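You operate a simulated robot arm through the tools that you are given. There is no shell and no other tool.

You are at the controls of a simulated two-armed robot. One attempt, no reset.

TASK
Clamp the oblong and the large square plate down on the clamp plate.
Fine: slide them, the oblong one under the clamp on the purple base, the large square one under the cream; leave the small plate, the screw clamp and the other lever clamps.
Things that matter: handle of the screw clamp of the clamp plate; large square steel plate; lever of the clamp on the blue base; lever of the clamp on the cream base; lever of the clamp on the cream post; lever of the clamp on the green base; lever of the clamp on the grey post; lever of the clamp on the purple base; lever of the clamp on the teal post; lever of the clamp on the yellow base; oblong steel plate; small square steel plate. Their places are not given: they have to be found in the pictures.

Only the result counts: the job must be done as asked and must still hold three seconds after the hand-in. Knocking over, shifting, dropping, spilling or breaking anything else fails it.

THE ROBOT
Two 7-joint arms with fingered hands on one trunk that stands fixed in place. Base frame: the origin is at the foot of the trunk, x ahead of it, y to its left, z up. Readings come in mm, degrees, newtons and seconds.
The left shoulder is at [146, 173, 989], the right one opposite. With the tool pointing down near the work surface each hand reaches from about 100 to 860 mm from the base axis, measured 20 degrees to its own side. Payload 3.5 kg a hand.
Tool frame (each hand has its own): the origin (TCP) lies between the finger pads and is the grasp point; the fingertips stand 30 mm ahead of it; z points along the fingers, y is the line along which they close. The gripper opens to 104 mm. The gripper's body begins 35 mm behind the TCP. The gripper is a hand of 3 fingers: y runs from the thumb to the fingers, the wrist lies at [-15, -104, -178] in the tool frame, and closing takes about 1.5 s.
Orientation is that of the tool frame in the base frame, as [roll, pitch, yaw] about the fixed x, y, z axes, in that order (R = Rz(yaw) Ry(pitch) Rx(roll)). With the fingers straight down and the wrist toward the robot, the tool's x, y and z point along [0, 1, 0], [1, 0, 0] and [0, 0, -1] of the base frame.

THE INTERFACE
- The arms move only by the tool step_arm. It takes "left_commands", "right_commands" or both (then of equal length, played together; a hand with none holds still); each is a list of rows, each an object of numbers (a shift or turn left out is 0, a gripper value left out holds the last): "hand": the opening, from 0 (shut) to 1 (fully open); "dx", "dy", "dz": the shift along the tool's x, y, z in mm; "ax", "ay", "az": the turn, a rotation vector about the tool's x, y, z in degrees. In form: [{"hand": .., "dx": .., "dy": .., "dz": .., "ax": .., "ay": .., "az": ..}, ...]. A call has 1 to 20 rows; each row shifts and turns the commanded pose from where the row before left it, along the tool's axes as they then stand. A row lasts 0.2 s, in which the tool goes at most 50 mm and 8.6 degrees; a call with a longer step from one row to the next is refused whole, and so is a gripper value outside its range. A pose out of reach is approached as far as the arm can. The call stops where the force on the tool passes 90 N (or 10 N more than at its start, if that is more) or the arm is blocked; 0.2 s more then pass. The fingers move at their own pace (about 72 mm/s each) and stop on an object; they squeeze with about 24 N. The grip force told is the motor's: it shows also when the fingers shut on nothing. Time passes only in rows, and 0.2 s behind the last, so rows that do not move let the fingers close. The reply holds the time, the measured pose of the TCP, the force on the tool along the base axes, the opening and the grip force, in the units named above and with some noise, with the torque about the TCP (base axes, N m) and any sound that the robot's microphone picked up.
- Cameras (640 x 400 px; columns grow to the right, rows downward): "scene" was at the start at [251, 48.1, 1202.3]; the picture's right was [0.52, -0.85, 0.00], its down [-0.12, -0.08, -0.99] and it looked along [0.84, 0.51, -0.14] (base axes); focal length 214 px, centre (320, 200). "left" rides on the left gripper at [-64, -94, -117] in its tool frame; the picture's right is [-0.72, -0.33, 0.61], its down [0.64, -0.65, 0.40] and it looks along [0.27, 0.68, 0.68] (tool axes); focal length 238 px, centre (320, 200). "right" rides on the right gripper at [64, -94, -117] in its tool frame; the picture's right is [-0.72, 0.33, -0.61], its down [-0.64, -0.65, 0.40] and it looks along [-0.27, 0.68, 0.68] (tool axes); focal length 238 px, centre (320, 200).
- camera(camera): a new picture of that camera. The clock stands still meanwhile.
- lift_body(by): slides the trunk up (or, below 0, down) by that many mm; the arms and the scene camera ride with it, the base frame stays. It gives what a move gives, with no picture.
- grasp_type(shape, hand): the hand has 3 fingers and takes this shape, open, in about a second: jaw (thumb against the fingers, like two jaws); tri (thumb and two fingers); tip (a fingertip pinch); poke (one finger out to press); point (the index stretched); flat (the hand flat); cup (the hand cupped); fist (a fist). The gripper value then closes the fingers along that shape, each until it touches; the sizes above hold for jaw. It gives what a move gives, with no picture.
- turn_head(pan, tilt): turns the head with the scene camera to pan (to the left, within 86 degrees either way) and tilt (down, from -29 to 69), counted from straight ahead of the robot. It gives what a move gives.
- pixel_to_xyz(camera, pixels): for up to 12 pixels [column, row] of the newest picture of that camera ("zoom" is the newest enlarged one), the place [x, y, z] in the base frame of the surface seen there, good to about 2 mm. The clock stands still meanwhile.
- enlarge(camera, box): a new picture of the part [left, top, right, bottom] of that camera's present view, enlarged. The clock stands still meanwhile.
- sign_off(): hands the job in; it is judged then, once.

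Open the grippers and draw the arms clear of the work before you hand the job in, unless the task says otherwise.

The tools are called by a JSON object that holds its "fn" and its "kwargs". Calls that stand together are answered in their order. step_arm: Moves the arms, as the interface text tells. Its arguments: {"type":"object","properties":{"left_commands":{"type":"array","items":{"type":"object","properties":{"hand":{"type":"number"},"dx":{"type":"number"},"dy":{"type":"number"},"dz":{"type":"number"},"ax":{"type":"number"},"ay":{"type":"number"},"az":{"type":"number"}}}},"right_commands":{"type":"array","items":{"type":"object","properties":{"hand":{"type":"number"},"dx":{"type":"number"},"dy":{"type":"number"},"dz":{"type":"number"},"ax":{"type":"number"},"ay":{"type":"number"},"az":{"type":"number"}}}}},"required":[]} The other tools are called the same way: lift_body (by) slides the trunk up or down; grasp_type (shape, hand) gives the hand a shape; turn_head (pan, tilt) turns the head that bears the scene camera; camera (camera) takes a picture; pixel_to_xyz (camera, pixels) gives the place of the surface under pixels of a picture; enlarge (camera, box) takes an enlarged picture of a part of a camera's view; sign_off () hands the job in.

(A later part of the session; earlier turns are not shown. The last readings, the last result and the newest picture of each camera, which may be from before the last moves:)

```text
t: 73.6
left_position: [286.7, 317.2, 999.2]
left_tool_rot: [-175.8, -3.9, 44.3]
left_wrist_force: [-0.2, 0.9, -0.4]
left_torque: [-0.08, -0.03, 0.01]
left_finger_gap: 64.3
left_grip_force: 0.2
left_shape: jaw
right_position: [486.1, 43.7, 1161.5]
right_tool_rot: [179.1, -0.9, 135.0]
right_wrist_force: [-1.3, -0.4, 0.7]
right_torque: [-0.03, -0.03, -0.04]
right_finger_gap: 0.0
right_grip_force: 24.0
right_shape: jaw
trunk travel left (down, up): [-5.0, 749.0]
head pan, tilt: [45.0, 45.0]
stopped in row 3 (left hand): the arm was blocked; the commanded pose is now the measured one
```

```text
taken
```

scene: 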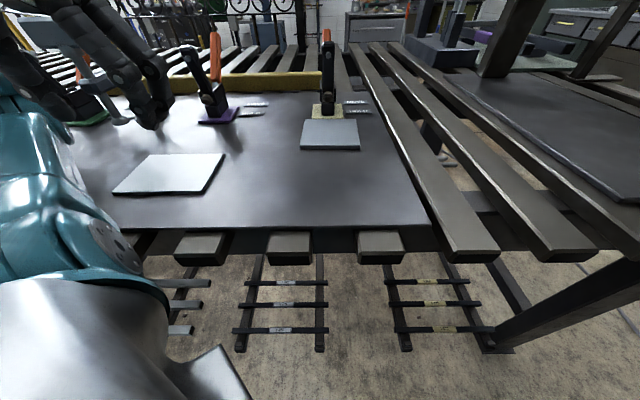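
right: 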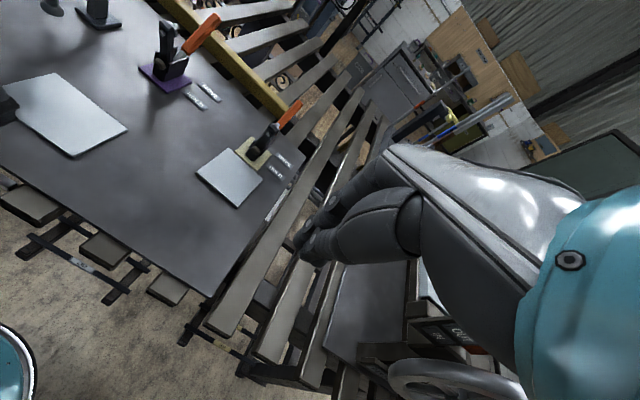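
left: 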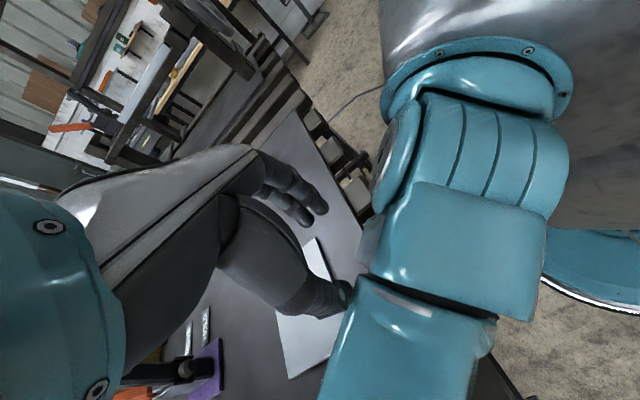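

The left arm is blocked and the whole trunk is being pushed slightly; I raise the trunk 150 mm to free it, then check.

{"fn": "lift_body", "kwargs": {"by": 150}}

{"fn": "camera", "kwargs": {"camera": "scene"}}

{"fn": "camera", "kwargs": {"camera": "left"}}

```text
t: 75.3
left_position: [283.9, 337.5, 1135.9]
left_tool_rot: [-177.3, -2.0, 44.3]
left_wrist_force: [0.2, -0.1, -0.5]
left_torque: [0.03, 0.0, 0.01]
left_finger_gap: 64.2
left_grip_force: 0.0
left_shape: jaw
right_position: [482.1, 65.3, 1306.4]
right_tool_rot: [-179.9, -0.1, 134.9]
right_wrist_force: [0.1, 0.8, 0.1]
right_torque: [0.01, 0.01, 0.04]
right_finger_gap: 0.0
right_grip_force: 24.0
right_shape: jaw
trunk travel left (down, up): [-155.0, 599.0]
head pan, tilt: [45.0, 45.0]
```

```text
taken
```

scene: 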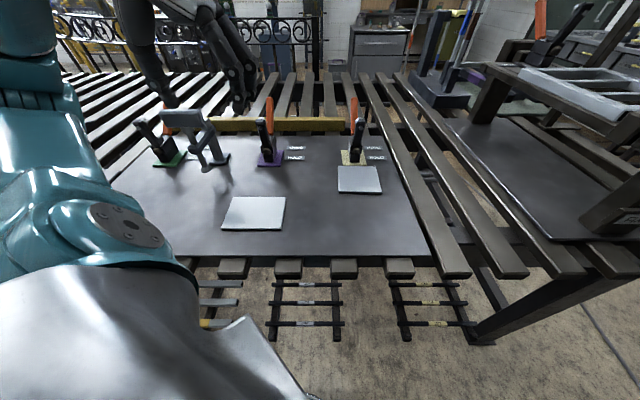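

```text
taken
```

left: 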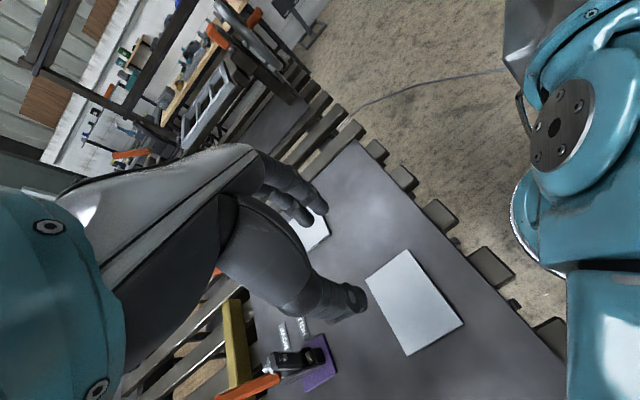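

The contact is gone. I check the stations on the left for anything disturbed.

{"fn": "turn_head", "kwargs": {"pan": 86, "tilt": 35}}

{"fn": "camera", "kwargs": {"camera": "scene"}}

{"fn": "enlarge", "kwargs": {"camera": "scene", "box": [60, 80, 260, 260]}}

```text
t: 76.4
left_position: [284.1, 337.6, 1135.6]
left_tool_rot: [-177.3, -2.2, 44.3]
left_wrist_force: [-0.1, 0.0, -0.2]
left_torque: [0.01, 0.02, -0.01]
left_finger_gap: 64.3
left_grip_force: 0.0
left_shape: jaw
right_position: [480.2, 65.0, 1306.7]
right_tool_rot: [-180.0, 0.0, 134.9]
right_wrist_force: [0.3, 0.3, 0.0]
right_torque: [0.01, -0.03, 0.03]
right_finger_gap: 0.0
right_grip_force: 23.9
right_shape: jaw
trunk travel left (down, up): [-155.0, 599.0]
head pan, tilt: [85.9, 35.0]
```

```text
taken
```

scene: 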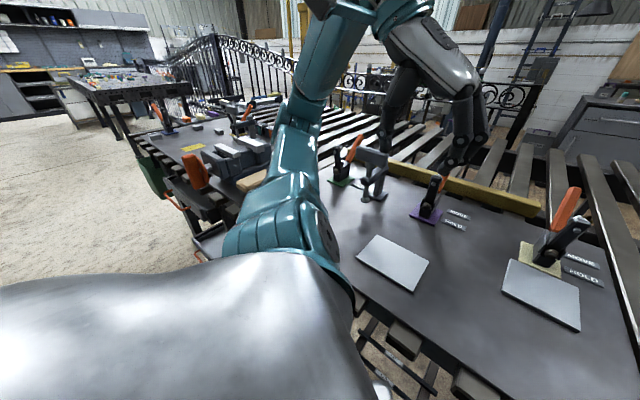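

```text
2.22 times, centred on (160, 170) of scene
```

zoom: 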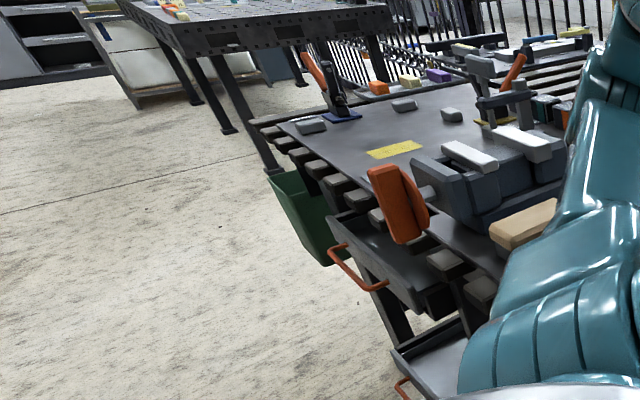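

Nothing on the left looks disturbed. I now try yaw −45° for the left hand (wrist beyond the plate, fingers straight down), which keeps the wrist away from the shoulder.

{"fn": "step_arm", "kwargs": {"left_commands": [{"dx": 30, "dz": -10, "hand": 0.0}, {"dx": 20, "dz": -10, "az": 7.5}, {"az": 7.5}, {"az": 7.5}, {"az": 7.5}, {"az": 7.5}, {"az": 7.5}, {"az": 7.5}, {"az": 7.5}, {"az": 7.5}, {"az": 7.5}, {"az": 7.5}, {"az": 7.5}]}}

{"fn": "turn_head", "kwargs": {"pan": 55, "tilt": 40}}

{"fn": "camera", "kwargs": {"camera": "scene"}}

{"fn": "camera", "kwargs": {"camera": "left"}}

```text
t: 79.2
left_position: [322.4, 364.1, 1129.7]
left_tool_rot: [-177.8, 2.5, -45.6]
left_wrist_force: [0.3, -0.2, -0.9]
left_torque: [0.0, 0.02, -0.01]
left_finger_gap: 0.0
left_grip_force: 23.8
left_shape: jaw
left hand out of reach, approached as far as the arm can: row 11, 12, 13
right_position: [480.8, 65.3, 1306.7]
right_tool_rot: [-180.0, -0.1, 135.0]
right_wrist_force: [0.4, 1.1, -0.9]
right_torque: [-0.03, -0.02, 0.0]
right_finger_gap: 0.0
right_grip_force: 24.0
right_shape: jaw
trunk travel left (down, up): [-155.0, 599.0]
head pan, tilt: [85.9, 35.0]
```

```text
t: 80.2
left_position: [323.2, 364.0, 1131.7]
left_tool_rot: [-177.7, 2.6, -45.4]
left_wrist_force: [0.1, -0.3, -0.5]
left_torque: [0.04, 0.02, 0.01]
left_finger_gap: 0.1
left_grip_force: 24.0
left_shape: jaw
right_position: [480.2, 65.8, 1306.9]
right_tool_rot: [-180.0, 0.1, 135.0]
right_wrist_force: [0.1, 0.0, 0.6]
right_torque: [-0.03, 0.01, 0.01]
right_finger_gap: 0.1
right_grip_force: 23.6
right_shape: jaw
trunk travel left (down, up): [-155.0, 599.0]
head pan, tilt: [55.0, 40.0]
```

```text
taken
```

scene: 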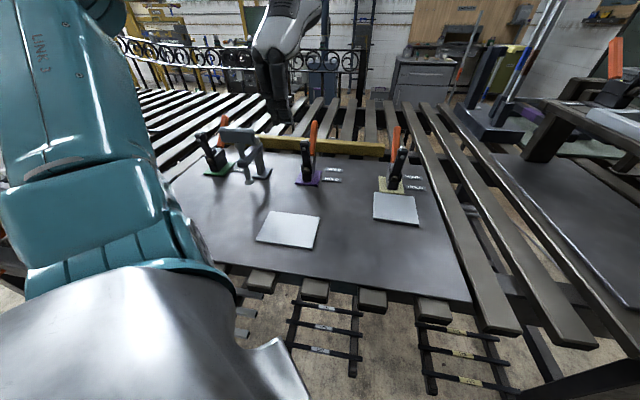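

```text
taken
```

left: 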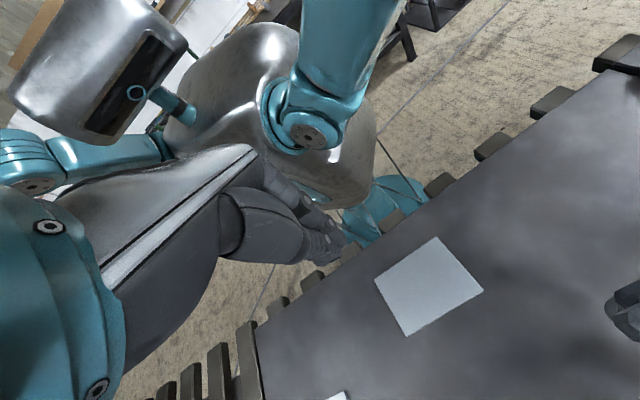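

Yaw −45° works; the hand is at s≈486, t≈−29. I straighten its 3° tilt and move it behind the oblong's near edge while descending to z≈1000.

{"fn": "step_arm", "kwargs": {"left_commands": [{"ax": -2.3, "ay": 2.6, "dz": 10}, {"dx": -2, "dy": 16, "dz": 25}, {"dx": -2, "dy": 16, "dz": 25}, {"dx": -2, "dy": 16, "dz": 25}, {"dx": -2, "dy": 16, "dz": 25}, {"dx": -2, "dy": 16, "dz": 20}]}}

{"fn": "camera", "kwargs": {"camera": "left"}}

{"fn": "camera", "kwargs": {"camera": "scene"}}

```text
t: 81.6
left_position: [258.8, 316.1, 1001.1]
left_tool_rot: [179.8, 0.1, -45.6]
left_wrist_force: [-0.4, 0.8, 0.5]
left_torque: [-0.02, 0.02, 0.0]
left_finger_gap: 0.2
left_grip_force: 23.9
left_shape: jaw
right_position: [481.3, 66.3, 1306.3]
right_tool_rot: [179.9, 0.0, 135.0]
right_wrist_force: [-0.1, 1.1, -0.4]
right_torque: [0.01, 0.0, 0.02]
right_finger_gap: 0.0
right_grip_force: 23.8
right_shape: jaw
trunk travel left (down, up): [-155.0, 599.0]
head pan, tilt: [55.0, 40.0]
```

```text
taken
```

left: 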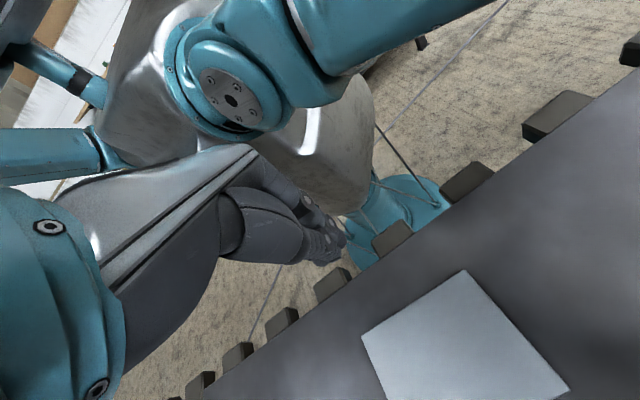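

```text
taken
```

scene: 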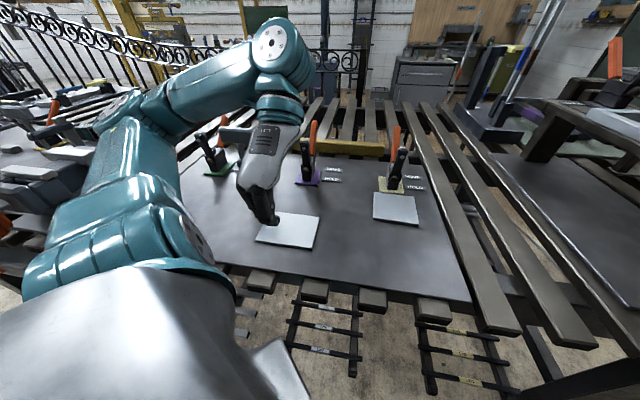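

The left hand is now vertical at s≈406.5, t≈−40.5, right behind the oblong. I lower it to z≈900.

{"fn": "step_arm", "kwargs": {"left_commands": [{"dz": 30}, {"dz": 30}, {"dz": 20}, {"dz": 15}, {"dz": 5}]}}

{"fn": "camera", "kwargs": {"camera": "left"}}

{"fn": "enlarge", "kwargs": {"camera": "scene", "box": [220, 160, 360, 280]}}

```text
t: 82.8
left_position: [259.2, 314.5, 899.9]
left_tool_rot: [179.8, 0.0, -45.5]
left_wrist_force: [0.3, 0.5, -0.5]
left_torque: [0.02, 0.0, 0.02]
left_finger_gap: 0.0
left_grip_force: 23.9
left_shape: jaw
right_position: [481.5, 64.2, 1306.0]
right_tool_rot: [180.0, -0.1, 135.0]
right_wrist_force: [0.6, 0.4, -0.3]
right_torque: [0.0, 0.0, -0.01]
right_finger_gap: 0.0
right_grip_force: 24.7
right_shape: jaw
trunk travel left (down, up): [-155.0, 599.0]
head pan, tilt: [55.0, 40.0]
```

```text
taken
```

left: 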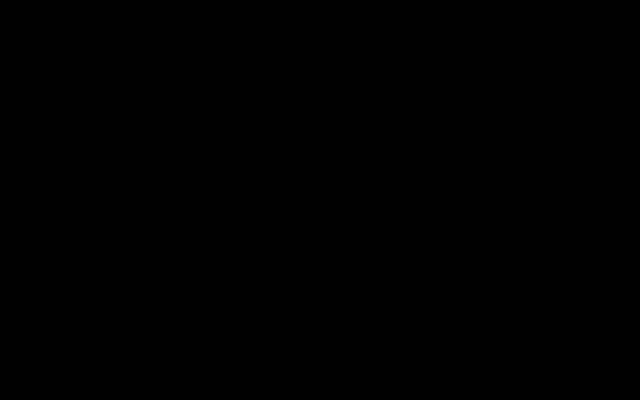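

```text
3.33 times, centred on (290, 220) of scene
```

zoom: 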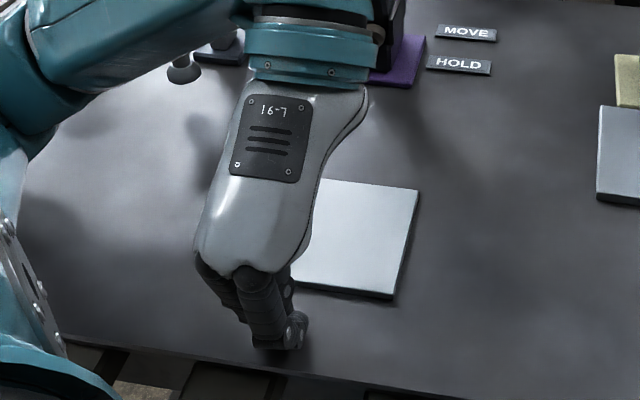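

The left camera is blocked (black) by the arm itself, but the head view is good: fingertips at zoom (280,335) just behind the plate's near edge. I lower 0.5 mm and push forward 64 mm slowly.

{"fn": "step_arm", "kwargs": {"left_commands": [{"dz": 0.5}, {"dy": -8}, {"dy": -8}, {"dy": -6}, {"dy": -6}, {"dy": -6}, {"dy": -6}, {"dy": -6}, {"dy": -6}, {"dy": -6}, {"dy": -6}]}}

{"fn": "enlarge", "kwargs": {"camera": "scene", "box": [220, 150, 360, 270]}}

{"fn": "camera", "kwargs": {"camera": "right"}}

```text
t: 85.2
left_position: [303.5, 359.2, 899.5]
left_tool_rot: [179.8, 0.0, -45.6]
left_wrist_force: [-1.3, -1.5, 2.1]
left_torque: [-0.02, 0.04, 0.03]
left_finger_gap: 0.2
left_grip_force: 23.5
left_shape: jaw
right_position: [480.6, 65.5, 1307.1]
right_tool_rot: [180.0, 0.0, 135.1]
right_wrist_force: [0.0, 0.3, -0.2]
right_torque: [-0.03, -0.01, -0.02]
right_finger_gap: 0.1
right_grip_force: 24.0
right_shape: jaw
trunk travel left (down, up): [-155.0, 599.0]
head pan, tilt: [55.0, 40.0]
```

```text
3.33 times, centred on (290, 210) of scene
```

zoom: 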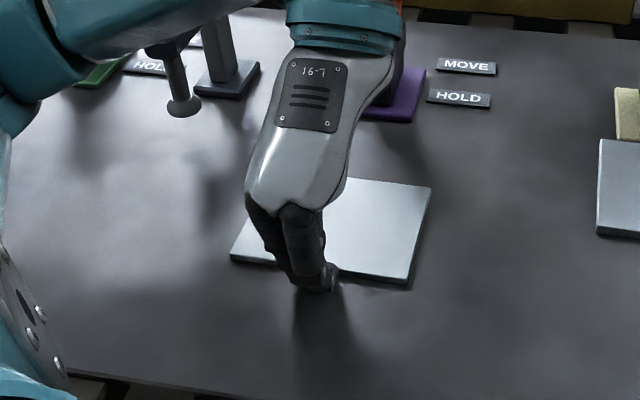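

```text
taken
```

right: 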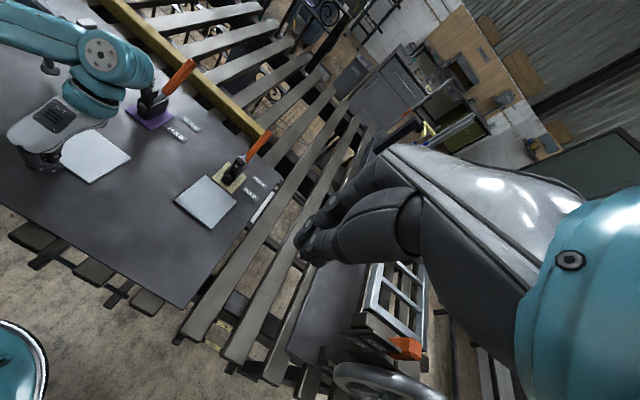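

The plate moves with the hand and stays square in the picture. I measure its corners.

{"fn": "pixel_to_xyz", "kwargs": {"camera": "zoom", "pixels": [[233, 255], [407, 277], [429, 188], [350, 181], [350, 270], [260, 260], [365, 116], [412, 120], [235, 262], [406, 287]]}}

{"fn": "enlarge", "kwargs": {"camera": "right", "box": [0, 20, 240, 200]}}

```text
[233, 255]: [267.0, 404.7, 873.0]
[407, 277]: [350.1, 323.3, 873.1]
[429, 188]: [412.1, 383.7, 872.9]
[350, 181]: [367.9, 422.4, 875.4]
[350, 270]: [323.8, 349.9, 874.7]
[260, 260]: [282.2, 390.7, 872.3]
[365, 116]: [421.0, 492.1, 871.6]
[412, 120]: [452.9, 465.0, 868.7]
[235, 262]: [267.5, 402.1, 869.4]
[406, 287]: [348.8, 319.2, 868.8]
```

```text
2.22 times, centred on (120, 110) of right
```

zoom: 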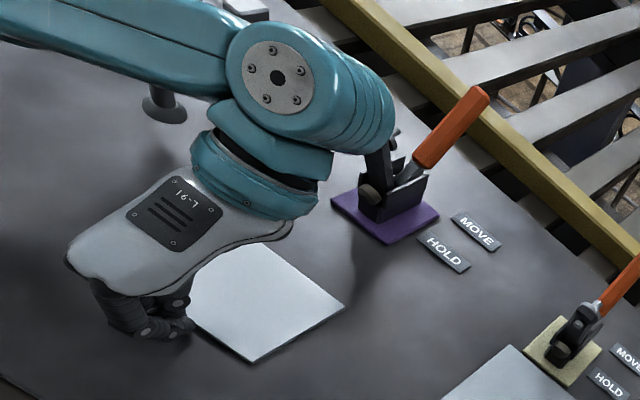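

Plate near edge at s≈475.5, still square and centred (t≈−39). I check the clearance between my wrist and the purple clamp's upright arm before pushing on.

{"fn": "pixel_to_xyz", "kwargs": {"camera": "zoom", "pixels": [[385, 130], [370, 150], [325, 165], [310, 205], [300, 170], [278, 78], [350, 120], [395, 133], [380, 165], [372, 195], [250, 200], [330, 60]]}}

```text
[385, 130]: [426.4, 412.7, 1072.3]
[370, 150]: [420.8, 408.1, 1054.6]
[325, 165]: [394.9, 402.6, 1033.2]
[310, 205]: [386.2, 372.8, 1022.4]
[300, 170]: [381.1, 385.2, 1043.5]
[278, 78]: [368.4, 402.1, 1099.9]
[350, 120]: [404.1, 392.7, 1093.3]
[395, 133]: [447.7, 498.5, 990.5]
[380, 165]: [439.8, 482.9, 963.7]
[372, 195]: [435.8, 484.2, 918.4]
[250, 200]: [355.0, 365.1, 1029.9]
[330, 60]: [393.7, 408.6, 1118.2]
```

The wrist's lowest part is about z 1022–1033; I need the exact height of the clamp arm's top, which I read off the identical cream clamp.

{"fn": "enlarge", "kwargs": {"camera": "scene", "box": [360, 110, 440, 210]}}

{"fn": "pixel_to_xyz", "kwargs": {"camera": "zoom", "pixels": [[320, 165], [325, 155], [318, 150], [330, 160], [310, 170], [340, 175]]}}

```text
4.00 times, centred on (400, 160) of scene
```

zoom: 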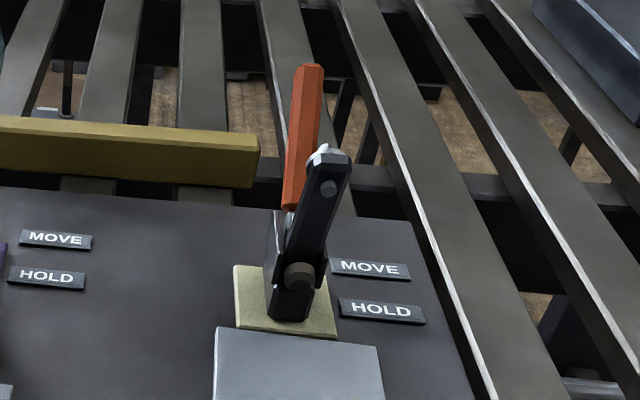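

```text
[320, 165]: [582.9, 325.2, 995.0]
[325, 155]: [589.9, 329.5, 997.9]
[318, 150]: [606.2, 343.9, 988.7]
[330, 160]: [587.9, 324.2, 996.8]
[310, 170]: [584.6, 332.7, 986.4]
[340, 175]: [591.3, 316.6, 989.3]
```

Arm top is at z≈1000, so the wrist (bottom ≈1022+) clears it. I check the front underside of the hand shell too.

{"fn": "enlarge", "kwargs": {"camera": "right", "box": [0, 20, 240, 200]}}

{"fn": "pixel_to_xyz", "kwargs": {"camera": "zoom", "pixels": [[289, 229], [280, 236], [260, 238], [235, 248], [205, 270], [180, 285], [310, 212], [316, 190], [330, 180], [345, 150]]}}

```text
2.22 times, centred on (120, 110) of right
```

zoom: 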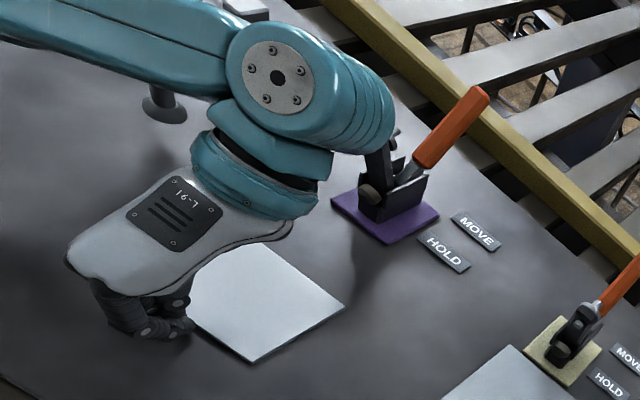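

```text
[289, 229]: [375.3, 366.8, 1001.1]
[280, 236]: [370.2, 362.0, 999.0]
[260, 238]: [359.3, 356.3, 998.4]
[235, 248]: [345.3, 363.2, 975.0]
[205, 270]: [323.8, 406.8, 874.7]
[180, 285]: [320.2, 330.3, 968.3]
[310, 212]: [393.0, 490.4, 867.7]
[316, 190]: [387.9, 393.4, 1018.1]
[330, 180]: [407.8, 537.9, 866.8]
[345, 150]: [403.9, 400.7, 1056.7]
```

Clearances suffice if I stop with the plate front near s≈622, which also centres the plate for any likely pad position. I push another 59 mm.

{"fn": "step_arm", "kwargs": {"left_commands": [{"dy": -6}, {"dy": -6}, {"dy": -6}, {"dy": -6}, {"dy": -6}, {"dy": -6}, {"dy": -6}, {"dy": -6}, {"dy": -6}, {"dy": -5}]}}

{"fn": "enlarge", "kwargs": {"camera": "scene", "box": [220, 130, 360, 250]}}

{"fn": "enlarge", "kwargs": {"camera": "right", "box": [0, 20, 240, 200]}}

```text
t: 87.4
left_position: [339.8, 392.2, 904.8]
left_tool_rot: [-179.7, 0.2, -46.0]
left_wrist_force: [0.9, 0.7, -0.4]
left_torque: [0.02, 0.0, -0.03]
left_finger_gap: 0.0
left_grip_force: 24.1
left_shape: jaw
right_position: [473.1, 55.0, 1310.1]
right_tool_rot: [179.4, -0.1, 135.0]
right_wrist_force: [-0.1, -0.6, 0.1]
right_torque: [0.01, -0.03, -0.03]
right_finger_gap: 0.3
right_grip_force: 23.8
right_shape: jaw
trunk travel left (down, up): [-155.0, 599.0]
head pan, tilt: [55.0, 40.0]
```

```text
3.33 times, centred on (290, 190) of scene
```

zoom: 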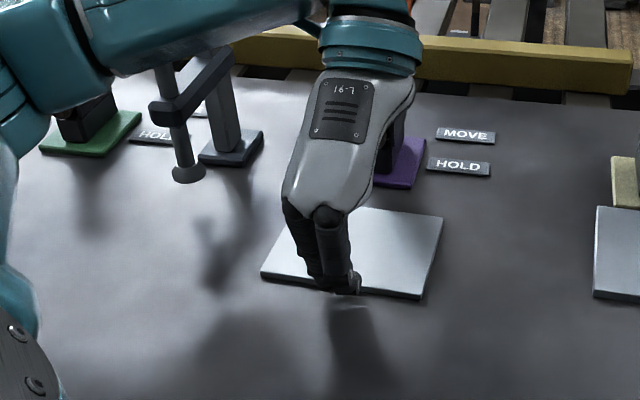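

```text
2.22 times, centred on (120, 110) of right
```

zoom: 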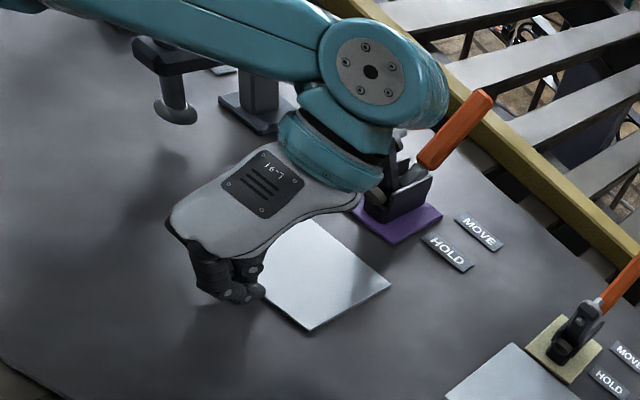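

The readings show the trunk being pushed (right hand shifted ~10 mm, left short of its target): my left forearm or wrist is touching something, likely the purple clamp arm or screw clamp. I back off right away.

{"fn": "step_arm", "kwargs": {"left_commands": [{"dy": 10}, {"dy": 10}, {"dy": 10}, {"dy": 10}]}}

{"fn": "camera", "kwargs": {"camera": "scene"}}

{"fn": "enlarge", "kwargs": {"camera": "right", "box": [0, 20, 240, 200]}}

```text
t: 88.4
left_position: [318.7, 373.8, 900.3]
left_tool_rot: [179.9, 0.0, -45.5]
left_wrist_force: [0.1, 0.4, 0.5]
left_torque: [-0.01, -0.02, -0.01]
left_finger_gap: 0.0
left_grip_force: 23.7
left_shape: jaw
right_position: [481.4, 65.9, 1306.3]
right_tool_rot: [180.0, 0.0, 135.0]
right_wrist_force: [0.3, 0.3, 0.5]
right_torque: [-0.03, 0.01, 0.01]
right_finger_gap: 0.0
right_grip_force: 24.0
right_shape: jaw
trunk travel left (down, up): [-155.0, 599.0]
head pan, tilt: [55.0, 40.0]
```

```text
taken
```

scene: 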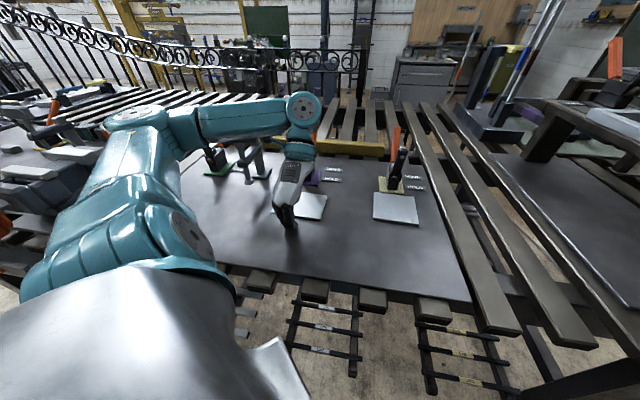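

```text
2.22 times, centred on (120, 110) of right
```

zoom: 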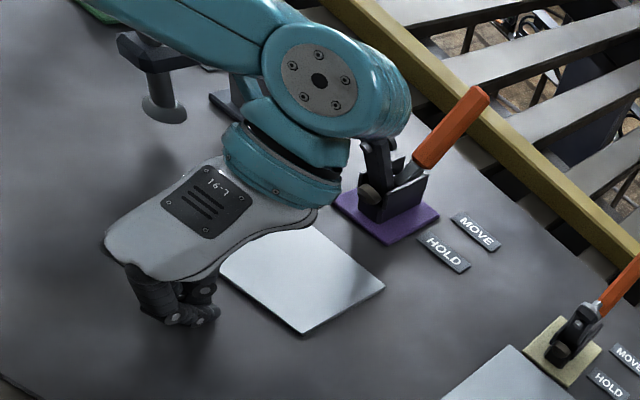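

Everything returned to normal and the purple lever and arm look unchanged. I measure where the oblong plate is now.

{"fn": "pixel_to_xyz", "kwargs": {"camera": "zoom", "pixels": [[303, 332], [384, 286], [318, 228], [222, 276], [300, 280], [336, 210], [386, 244], [370, 190], [420, 165], [485, 95]]}}

{"fn": "enlarge", "kwargs": {"camera": "scene", "box": [240, 120, 380, 250]}}

```text
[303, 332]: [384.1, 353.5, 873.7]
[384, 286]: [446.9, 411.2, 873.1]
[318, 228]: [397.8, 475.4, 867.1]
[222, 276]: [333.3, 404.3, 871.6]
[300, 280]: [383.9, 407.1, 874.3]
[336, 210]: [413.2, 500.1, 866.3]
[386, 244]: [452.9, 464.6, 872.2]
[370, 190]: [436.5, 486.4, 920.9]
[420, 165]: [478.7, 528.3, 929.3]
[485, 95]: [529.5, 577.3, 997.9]
```

```text
3.08 times, centred on (310, 185) of scene
```

zoom: 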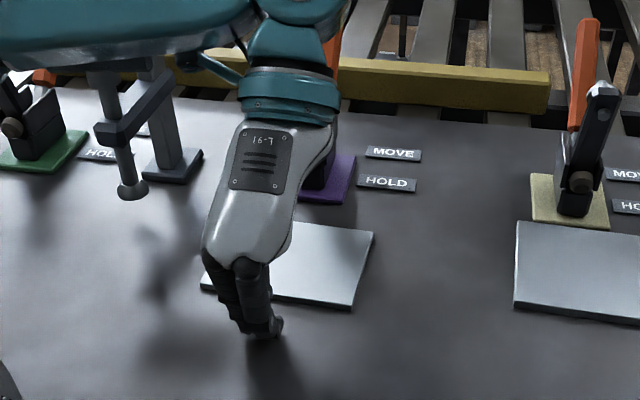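

The oblong now spans s≈521–607 (purple base front at ≈647), square and centred. I'll close the cream clamp first to see where the pad lands; I lift the left hand away and turn it to yaw 45° so it can grip a lever across its width.

{"fn": "step_arm", "kwargs": {"left_commands": [{"dy": 20}, {"dy": 10, "dz": -30}, {"dz": -40}, {"dz": -40}, {"dz": -40}, {"dz": -40}, {"dz": -40}, {"az": -7.5, "hand": 0.6}, {"az": -7.5}, {"az": -7.5}, {"az": -7.5}, {"az": -7.5}, {"az": -7.5}, {"az": -7.5}, {"az": -7.5}, {"az": -7.5}, {"az": -7.5}, {"az": -7.5}, {"az": -7.5}]}}

{"fn": "camera", "kwargs": {"camera": "scene"}}

```text
t: 92.4
left_position: [301.9, 328.5, 1108.5]
left_tool_rot: [-180.0, 0.2, 44.5]
left_wrist_force: [0.3, 0.1, -0.7]
left_torque: [-0.02, 0.01, -0.02]
left_finger_gap: 62.6
left_grip_force: 0.1
left_shape: jaw
left hand out of reach, approached as far as the arm can: row 5, 6, 7
right_position: [481.5, 64.3, 1307.0]
right_tool_rot: [180.0, -0.1, 134.9]
right_wrist_force: [1.0, 1.1, 0.1]
right_torque: [-0.04, -0.02, -0.06]
right_finger_gap: 0.0
right_grip_force: 23.9
right_shape: jaw
trunk travel left (down, up): [-155.0, 599.0]
head pan, tilt: [55.0, 40.0]
```

```text
taken
```

scene: 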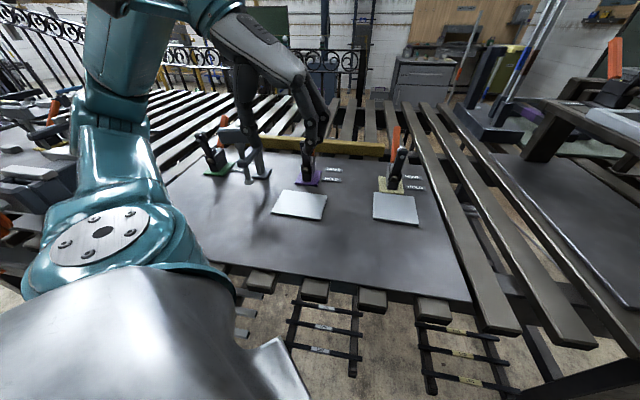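

The left hand is at yaw 45°, s≈446. I carry it high over to above the cream lever (s≈753, t≈187).

{"fn": "step_arm", "kwargs": {"left_commands": [{"dz": -30}, {"dx": 38, "dy": 25.5, "dz": -8}, {"dx": 38, "dy": 25.5, "dz": -8}, {"dx": 38, "dy": 25.5, "dz": -8}, {"dx": 38, "dy": 25.5, "dz": -8}, {"dx": 38, "dy": 25.5}, {"dx": 38, "dy": 25.5}, {"dx": 38, "dy": 25.5}, {"dx": 38, "dy": 25.5}]}}

{"fn": "turn_head", "kwargs": {"pan": 35, "tilt": 35}}

{"fn": "camera", "kwargs": {"camera": "scene"}}

{"fn": "camera", "kwargs": {"camera": "left"}}

```text
t: 94.4
left_position: [628.3, 395.0, 1162.5]
left_tool_rot: [-179.9, 0.2, 44.5]
left_wrist_force: [0.2, 0.6, -0.4]
left_torque: [-0.02, 0.04, 0.01]
left_finger_gap: 62.3
left_grip_force: 0.1
left_shape: jaw
left hand out of reach, approached as far as the arm can: row 9
right_position: [481.9, 68.7, 1305.8]
right_tool_rot: [-179.8, 0.1, 135.0]
right_wrist_force: [0.8, 1.2, 0.5]
right_torque: [-0.02, 0.03, -0.03]
right_finger_gap: 0.1
right_grip_force: 23.2
right_shape: jaw
trunk travel left (down, up): [-155.0, 599.0]
head pan, tilt: [55.0, 40.0]
```

```text
t: 95.2
left_position: [627.5, 393.0, 1164.3]
left_tool_rot: [-179.8, 0.2, 44.5]
left_wrist_force: [0.2, 0.0, 0.7]
left_torque: [0.02, 0.0, -0.01]
left_finger_gap: 62.4
left_grip_force: 0.0
left_shape: jaw
right_position: [481.4, 65.3, 1307.2]
right_tool_rot: [179.9, 0.0, 135.0]
right_wrist_force: [-0.1, 0.5, 0.0]
right_torque: [-0.01, -0.02, 0.0]
right_finger_gap: 0.0
right_grip_force: 23.8
right_shape: jaw
trunk travel left (down, up): [-155.0, 599.0]
head pan, tilt: [35.0, 35.0]
```

```text
taken
```

scene: 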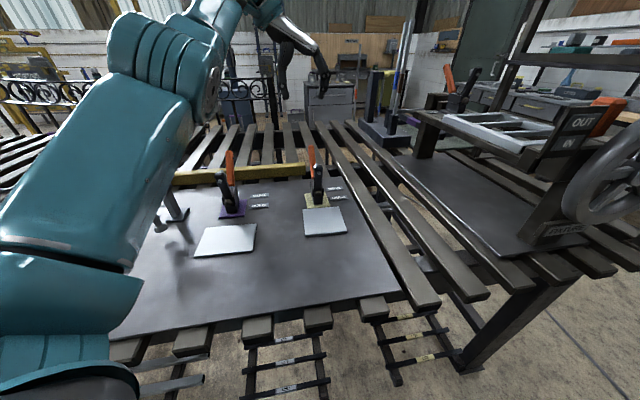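

```text
taken
```

left: 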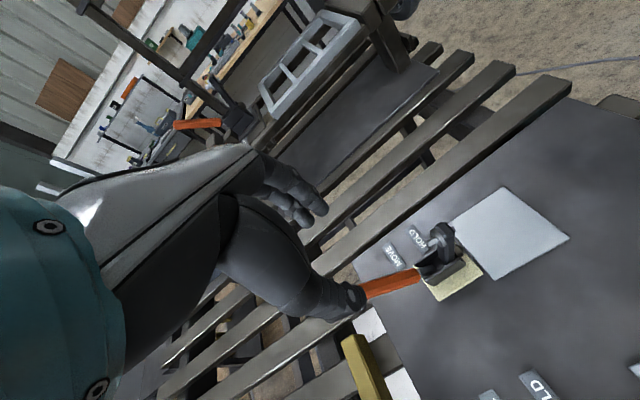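

Reach is limited this high; I descend to z≈1075 first, then move over the lever top.

{"fn": "step_arm", "kwargs": {"left_commands": [{"dz": 30}, {"dz": 30}, {"dz": 25}, {"dx": 15, "dy": 10}, {"dx": 15, "dy": 11}]}}

{"fn": "camera", "kwargs": {"camera": "left"}}

{"fn": "enlarge", "kwargs": {"camera": "scene", "box": [250, 50, 400, 250]}}

```text
t: 96.4
left_position: [664.2, 397.2, 1078.8]
left_tool_rot: [-179.9, 0.1, 44.3]
left_wrist_force: [0.2, -0.7, -0.3]
left_torque: [0.01, 0.0, -0.02]
left_finger_gap: 62.4
left_grip_force: 0.0
left_shape: jaw
right_position: [481.0, 64.9, 1307.6]
right_tool_rot: [-180.0, 0.1, 135.0]
right_wrist_force: [0.3, -0.2, -0.4]
right_torque: [0.02, 0.02, 0.0]
right_finger_gap: 0.0
right_grip_force: 24.0
right_shape: jaw
trunk travel left (down, up): [-155.0, 599.0]
head pan, tilt: [35.0, 35.0]
```

```text
taken
```

left: 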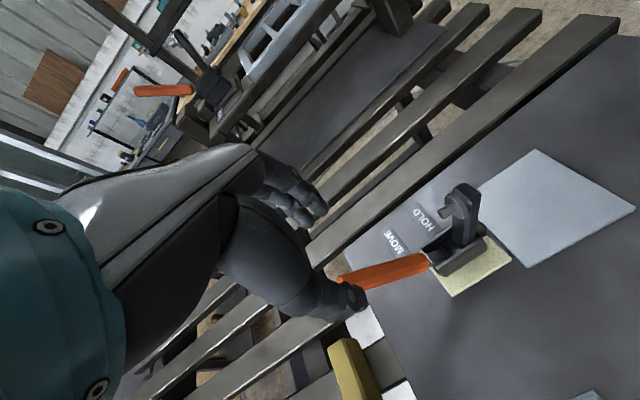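

```text
2.00 times, centred on (325, 150) of scene
```

zoom: 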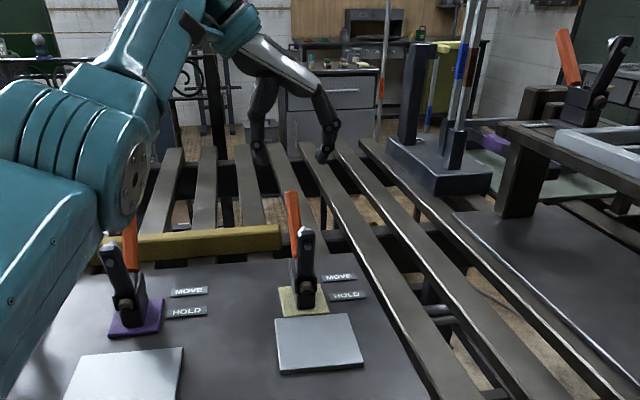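

The thumb (258,155) and fingers (325,155) straddle the lever (293,195) nicely. I measure the lever's points precisely.

{"fn": "pixel_to_xyz", "kwargs": {"camera": "zoom", "pixels": [[288, 194], [297, 194], [291, 205], [293, 225], [294, 240], [258, 160], [326, 158], [305, 233], [127, 230], [133, 255]]}}

{"fn": "pixel_to_xyz", "kwargs": {"camera": "left", "pixels": [[427, 263], [400, 270], [370, 278], [345, 278], [362, 298], [462, 200], [445, 212]]}}

```text
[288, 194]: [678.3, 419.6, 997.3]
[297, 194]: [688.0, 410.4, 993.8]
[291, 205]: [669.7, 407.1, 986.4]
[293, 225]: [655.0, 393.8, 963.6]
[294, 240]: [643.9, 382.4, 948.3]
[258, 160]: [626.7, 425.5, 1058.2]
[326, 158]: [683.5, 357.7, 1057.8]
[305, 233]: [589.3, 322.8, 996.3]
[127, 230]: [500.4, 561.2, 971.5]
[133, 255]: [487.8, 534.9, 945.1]
```

```text
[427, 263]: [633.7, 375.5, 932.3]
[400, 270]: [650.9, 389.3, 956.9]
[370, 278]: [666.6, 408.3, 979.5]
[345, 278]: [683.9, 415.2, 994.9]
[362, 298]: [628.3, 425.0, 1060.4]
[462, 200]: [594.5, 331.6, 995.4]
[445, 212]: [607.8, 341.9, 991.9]
```

The lever's axis passes about s≈763 at z≈977, t≈186. I adjust and descend so the open jaws straddle it at that height.

{"fn": "step_arm", "kwargs": {"left_commands": [{"dx": 12, "dy": -2.5}, {"dz": 25}, {"dz": 25}, {"dz": 25}, {"dz": 15}, {"dz": 11}]}}

{"fn": "camera", "kwargs": {"camera": "left"}}

{"fn": "enlarge", "kwargs": {"camera": "scene", "box": [270, 80, 370, 220]}}

```text
t: 97.8
left_position: [668.0, 401.8, 977.5]
left_tool_rot: [180.0, 0.1, 44.4]
left_wrist_force: [0.3, 0.3, -0.5]
left_torque: [-0.01, 0.0, -0.01]
left_finger_gap: 62.5
left_grip_force: 0.1
left_shape: jaw
left hand out of reach, approached as far as the arm can: row 1
right_position: [482.1, 66.0, 1306.4]
right_tool_rot: [-180.0, 0.1, 135.1]
right_wrist_force: [0.0, 0.0, 0.4]
right_torque: [0.01, 0.01, -0.02]
right_finger_gap: 0.0
right_grip_force: 23.5
right_shape: jaw
trunk travel left (down, up): [-155.0, 599.0]
head pan, tilt: [35.0, 35.0]
```

```text
taken
```

left: 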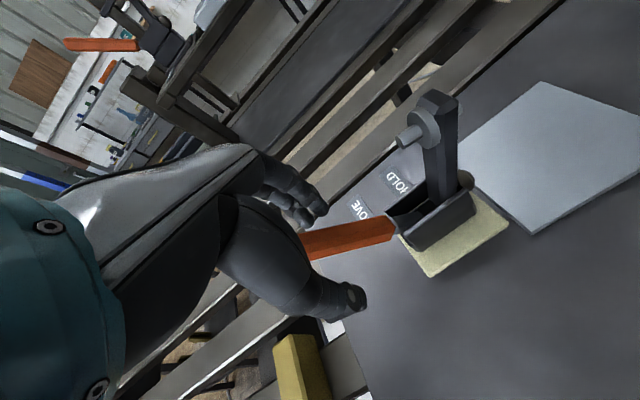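

```text
2.86 times, centred on (320, 150) of scene
```

zoom: 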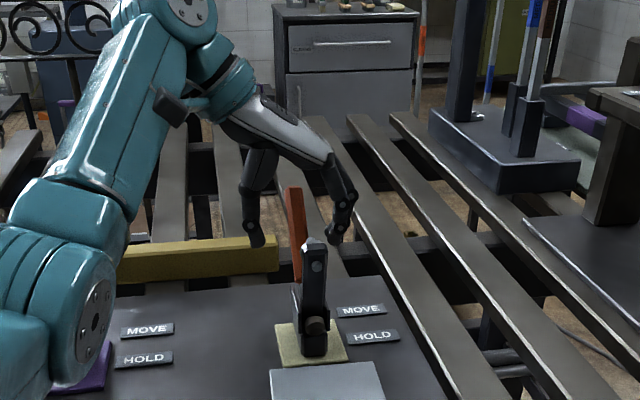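

Side view is now excellent. I enlarge the cream clamp to understand the arm and pad geometry.

{"fn": "enlarge", "kwargs": {"camera": "left", "box": [370, 70, 530, 290]}}

{"fn": "pixel_to_xyz", "kwargs": {"camera": "left", "pixels": [[437, 100], [450, 100], [445, 130], [452, 170], [466, 180], [408, 137], [425, 118], [420, 210], [460, 210], [440, 235], [395, 230], [430, 200]]}}

```text
1.82 times, centred on (450, 180) of left
```

zoom: 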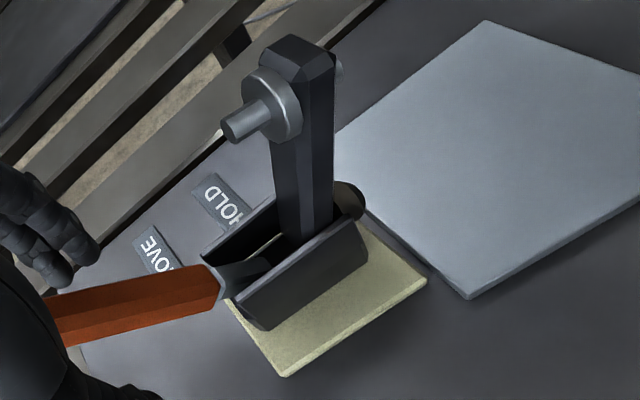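

```text
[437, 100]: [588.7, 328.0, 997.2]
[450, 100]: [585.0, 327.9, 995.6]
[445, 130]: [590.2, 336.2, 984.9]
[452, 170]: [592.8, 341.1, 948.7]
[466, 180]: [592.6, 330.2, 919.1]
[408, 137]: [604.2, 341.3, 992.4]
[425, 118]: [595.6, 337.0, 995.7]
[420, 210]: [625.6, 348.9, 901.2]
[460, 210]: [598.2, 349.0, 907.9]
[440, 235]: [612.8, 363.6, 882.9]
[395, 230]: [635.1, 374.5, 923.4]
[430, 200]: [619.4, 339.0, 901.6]
```

The arm is upright with its bolt ~86 mm above the pivot, so the pad should land near s≈576. I close the jaws on the lever.

{"fn": "step_arm", "kwargs": {"left_commands": [{"hand": 0.0}, {}, {}, {}, {}, {}, {}]}}

{"fn": "camera", "kwargs": {"camera": "left"}}

{"fn": "enlarge", "kwargs": {"camera": "scene", "box": [270, 80, 370, 220]}}

```text
t: 99.4
left_position: [666.8, 401.6, 977.3]
left_tool_rot: [-179.9, 0.2, 44.5]
left_wrist_force: [0.6, 2.5, -3.5]
left_torque: [0.02, 0.04, 0.08]
left_finger_gap: 11.2
left_grip_force: 24.2
left_shape: jaw
right_position: [481.4, 65.3, 1307.2]
right_tool_rot: [-180.0, -0.1, 135.0]
right_wrist_force: [-0.3, 0.4, -0.2]
right_torque: [-0.01, -0.06, -0.02]
right_finger_gap: 0.1
right_grip_force: 23.9
right_shape: jaw
trunk travel left (down, up): [-155.0, 599.0]
head pan, tilt: [35.0, 35.0]
```

```text
taken
```

left: 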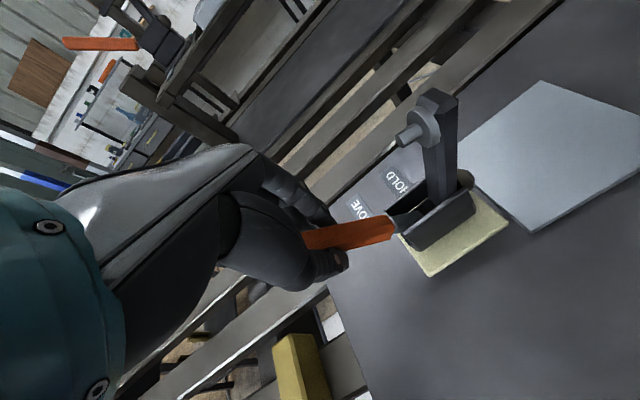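

```text
2.86 times, centred on (320, 150) of scene
```

zoom: 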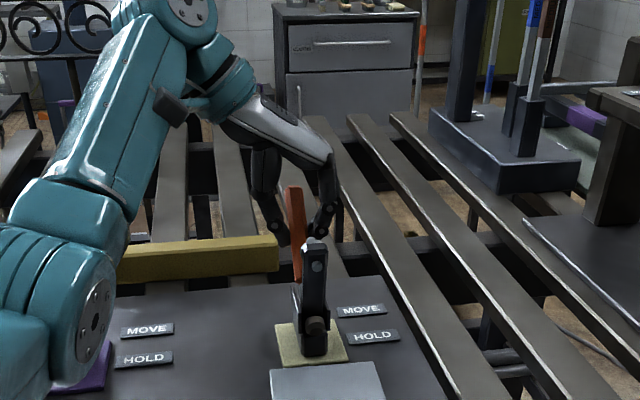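

The lever is gripped (gap 11 mm). I start swinging it toward the robot along an arc in small steps and watch forces.

{"fn": "step_arm", "kwargs": {"left_commands": [{"dx": -5.2, "dz": -5.6}, {"dx": -5.6, "dz": -5.2}, {"dx": -6.0, "dz": -4.9}]}}

{"fn": "camera", "kwargs": {"camera": "left"}}

```text
t: 100.2
left_position: [654.9, 392.0, 991.2]
left_tool_rot: [-179.7, 0.3, 44.4]
left_wrist_force: [-3.1, 1.1, -11.5]
left_torque: [0.21, 0.02, 0.05]
left_finger_gap: 10.0
left_grip_force: 23.9
left_shape: jaw
right_position: [480.8, 66.3, 1306.7]
right_tool_rot: [-179.8, 0.0, 135.0]
right_wrist_force: [-0.2, 0.5, -0.1]
right_torque: [-0.01, 0.04, 0.02]
right_finger_gap: 0.0
right_grip_force: 24.3
right_shape: jaw
trunk travel left (down, up): [-155.0, 599.0]
head pan, tilt: [35.0, 35.0]
```

```text
taken
```

left: 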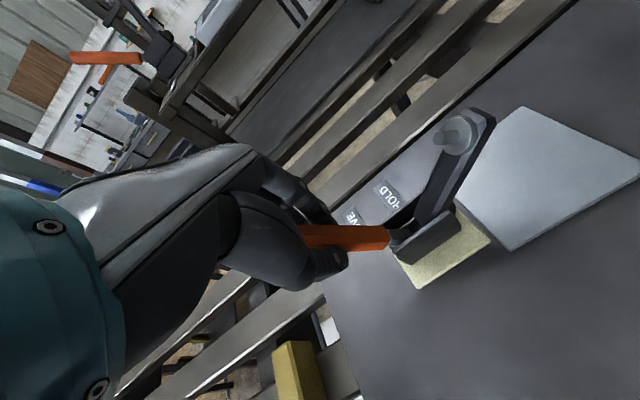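

The lever followed and the arm swings forward. I measure lever and arm points to determine the pivots.

{"fn": "pixel_to_xyz", "kwargs": {"camera": "left", "pixels": [[385, 232], [365, 230], [345, 228], [330, 226], [398, 237], [480, 115], [455, 130], [440, 190], [425, 215], [415, 205]]}}

{"fn": "enlarge", "kwargs": {"camera": "left", "box": [300, 80, 520, 300]}}

```text
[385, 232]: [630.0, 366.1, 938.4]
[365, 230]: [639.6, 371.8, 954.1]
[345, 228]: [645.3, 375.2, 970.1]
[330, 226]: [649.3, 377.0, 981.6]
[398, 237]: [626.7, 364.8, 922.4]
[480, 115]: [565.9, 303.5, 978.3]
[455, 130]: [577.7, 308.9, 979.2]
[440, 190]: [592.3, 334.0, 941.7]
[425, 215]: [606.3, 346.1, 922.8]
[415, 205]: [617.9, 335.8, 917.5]
```

```text
1.82 times, centred on (410, 190) of left
```

zoom: 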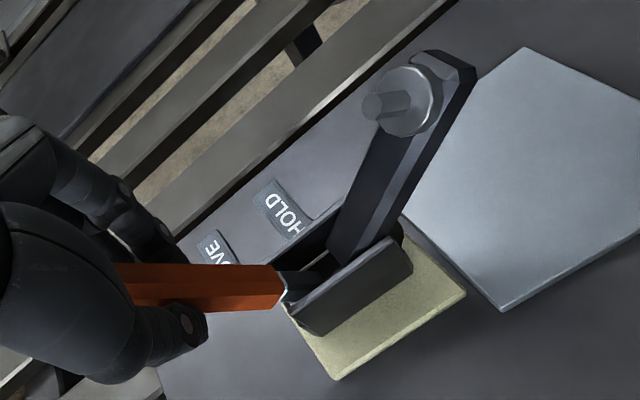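

Lever and arm turn together about a pivot near (s 696, z 906); the pad should land near s≈595. I continue the arc by 20°.

{"fn": "step_arm", "kwargs": {"left_commands": [{"dx": -6.0, "dz": -2.8}, {"dx": -6.3, "dz": -2.5}, {"dx": -6.3, "dz": -2.0}, {"dx": -6.6, "dz": -1.6}, {"dx": -6.6, "dz": -1.1}]}}

{"fn": "camera", "kwargs": {"camera": "left"}}

```text
t: 101.4
left_position: [632.5, 369.8, 1001.8]
left_tool_rot: [-179.9, 0.3, 44.6]
left_wrist_force: [2.5, 8.6, -8.6]
left_torque: [0.31, -0.09, 0.18]
left_finger_gap: 9.5
left_grip_force: 24.3
left_shape: jaw
right_position: [483.2, 68.0, 1307.2]
right_tool_rot: [-179.8, 0.0, 135.0]
right_wrist_force: [-0.2, 0.3, -0.7]
right_torque: [0.02, 0.02, 0.0]
right_finger_gap: 0.0
right_grip_force: 23.8
right_shape: jaw
trunk travel left (down, up): [-155.0, 599.0]
head pan, tilt: [35.0, 35.0]
```

```text
taken
```

left: 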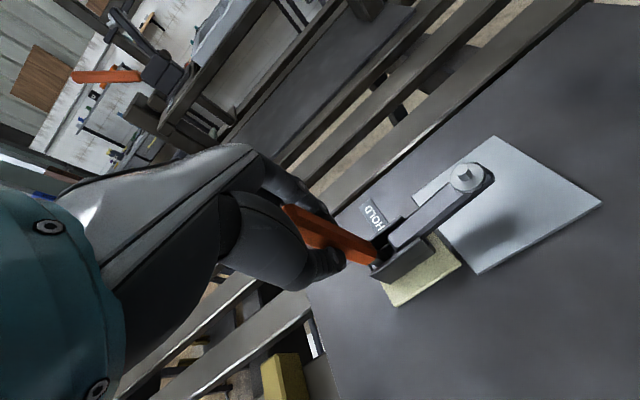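

The arm is coming down over the plate; forces are small (~12 N). I continue the arc, slightly lower to avoid pulling along the lever.

{"fn": "step_arm", "kwargs": {"left_commands": [{"dx": -6.6, "dz": 0.9}, {"dx": -6.7, "dz": 1.2}, {"dx": -6.7, "dz": 1.2}, {"dx": -6.7, "dz": 1.2}]}}

{"fn": "camera", "kwargs": {"camera": "left"}}

```text
t: 102.4
left_position: [615.2, 353.6, 999.3]
left_tool_rot: [179.7, -0.2, 44.8]
left_wrist_force: [19.1, 23.2, 8.2]
left_torque: [0.72, -0.62, 0.23]
left_finger_gap: 10.5
left_grip_force: 24.2
left_shape: jaw
right_position: [483.6, 68.1, 1307.1]
right_tool_rot: [-179.9, 0.0, 135.0]
right_wrist_force: [-0.1, 0.1, -0.3]
right_torque: [0.02, -0.01, 0.04]
right_finger_gap: 0.0
right_grip_force: 24.4
right_shape: jaw
trunk travel left (down, up): [-155.0, 599.0]
head pan, tilt: [35.0, 35.0]
```

```text
taken
```

left: 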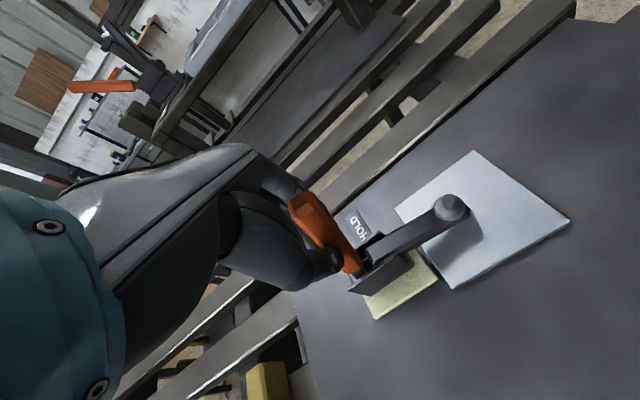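

Resistance has risen to ~31 N as the arm nears the plate. I enlarge to see the arm and pad.

{"fn": "enlarge", "kwargs": {"camera": "left", "box": [280, 140, 600, 340]}}

{"fn": "pixel_to_xyz", "kwargs": {"camera": "left", "pixels": [[450, 205], [460, 215], [455, 232], [430, 225], [400, 240], [350, 262], [335, 235], [320, 215], [400, 212], [447, 288]]}}

{"fn": "enlarge", "kwargs": {"camera": "scene", "box": [270, 110, 370, 250]}}

```text
2.00 times, centred on (440, 240) of left
```

zoom: 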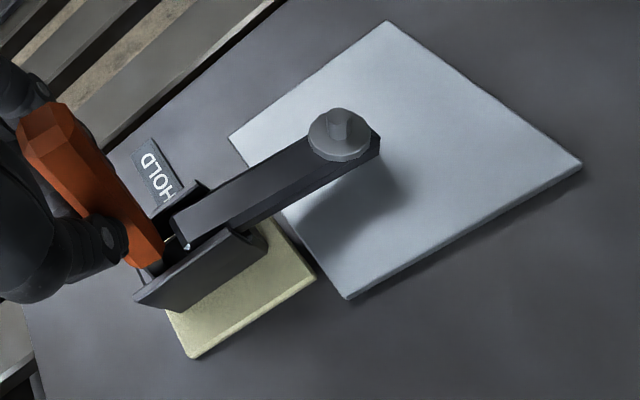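

```text
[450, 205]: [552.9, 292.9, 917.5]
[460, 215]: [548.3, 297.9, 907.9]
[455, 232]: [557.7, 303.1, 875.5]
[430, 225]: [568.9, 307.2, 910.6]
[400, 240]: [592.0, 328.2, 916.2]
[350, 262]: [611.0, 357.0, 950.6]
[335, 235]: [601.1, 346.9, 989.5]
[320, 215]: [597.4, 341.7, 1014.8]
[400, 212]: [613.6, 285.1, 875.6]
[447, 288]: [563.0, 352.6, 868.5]
```

```text
2.86 times, centred on (320, 180) of scene
```

zoom: 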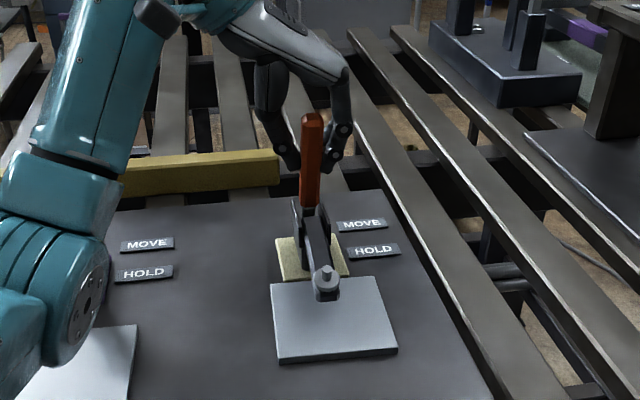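

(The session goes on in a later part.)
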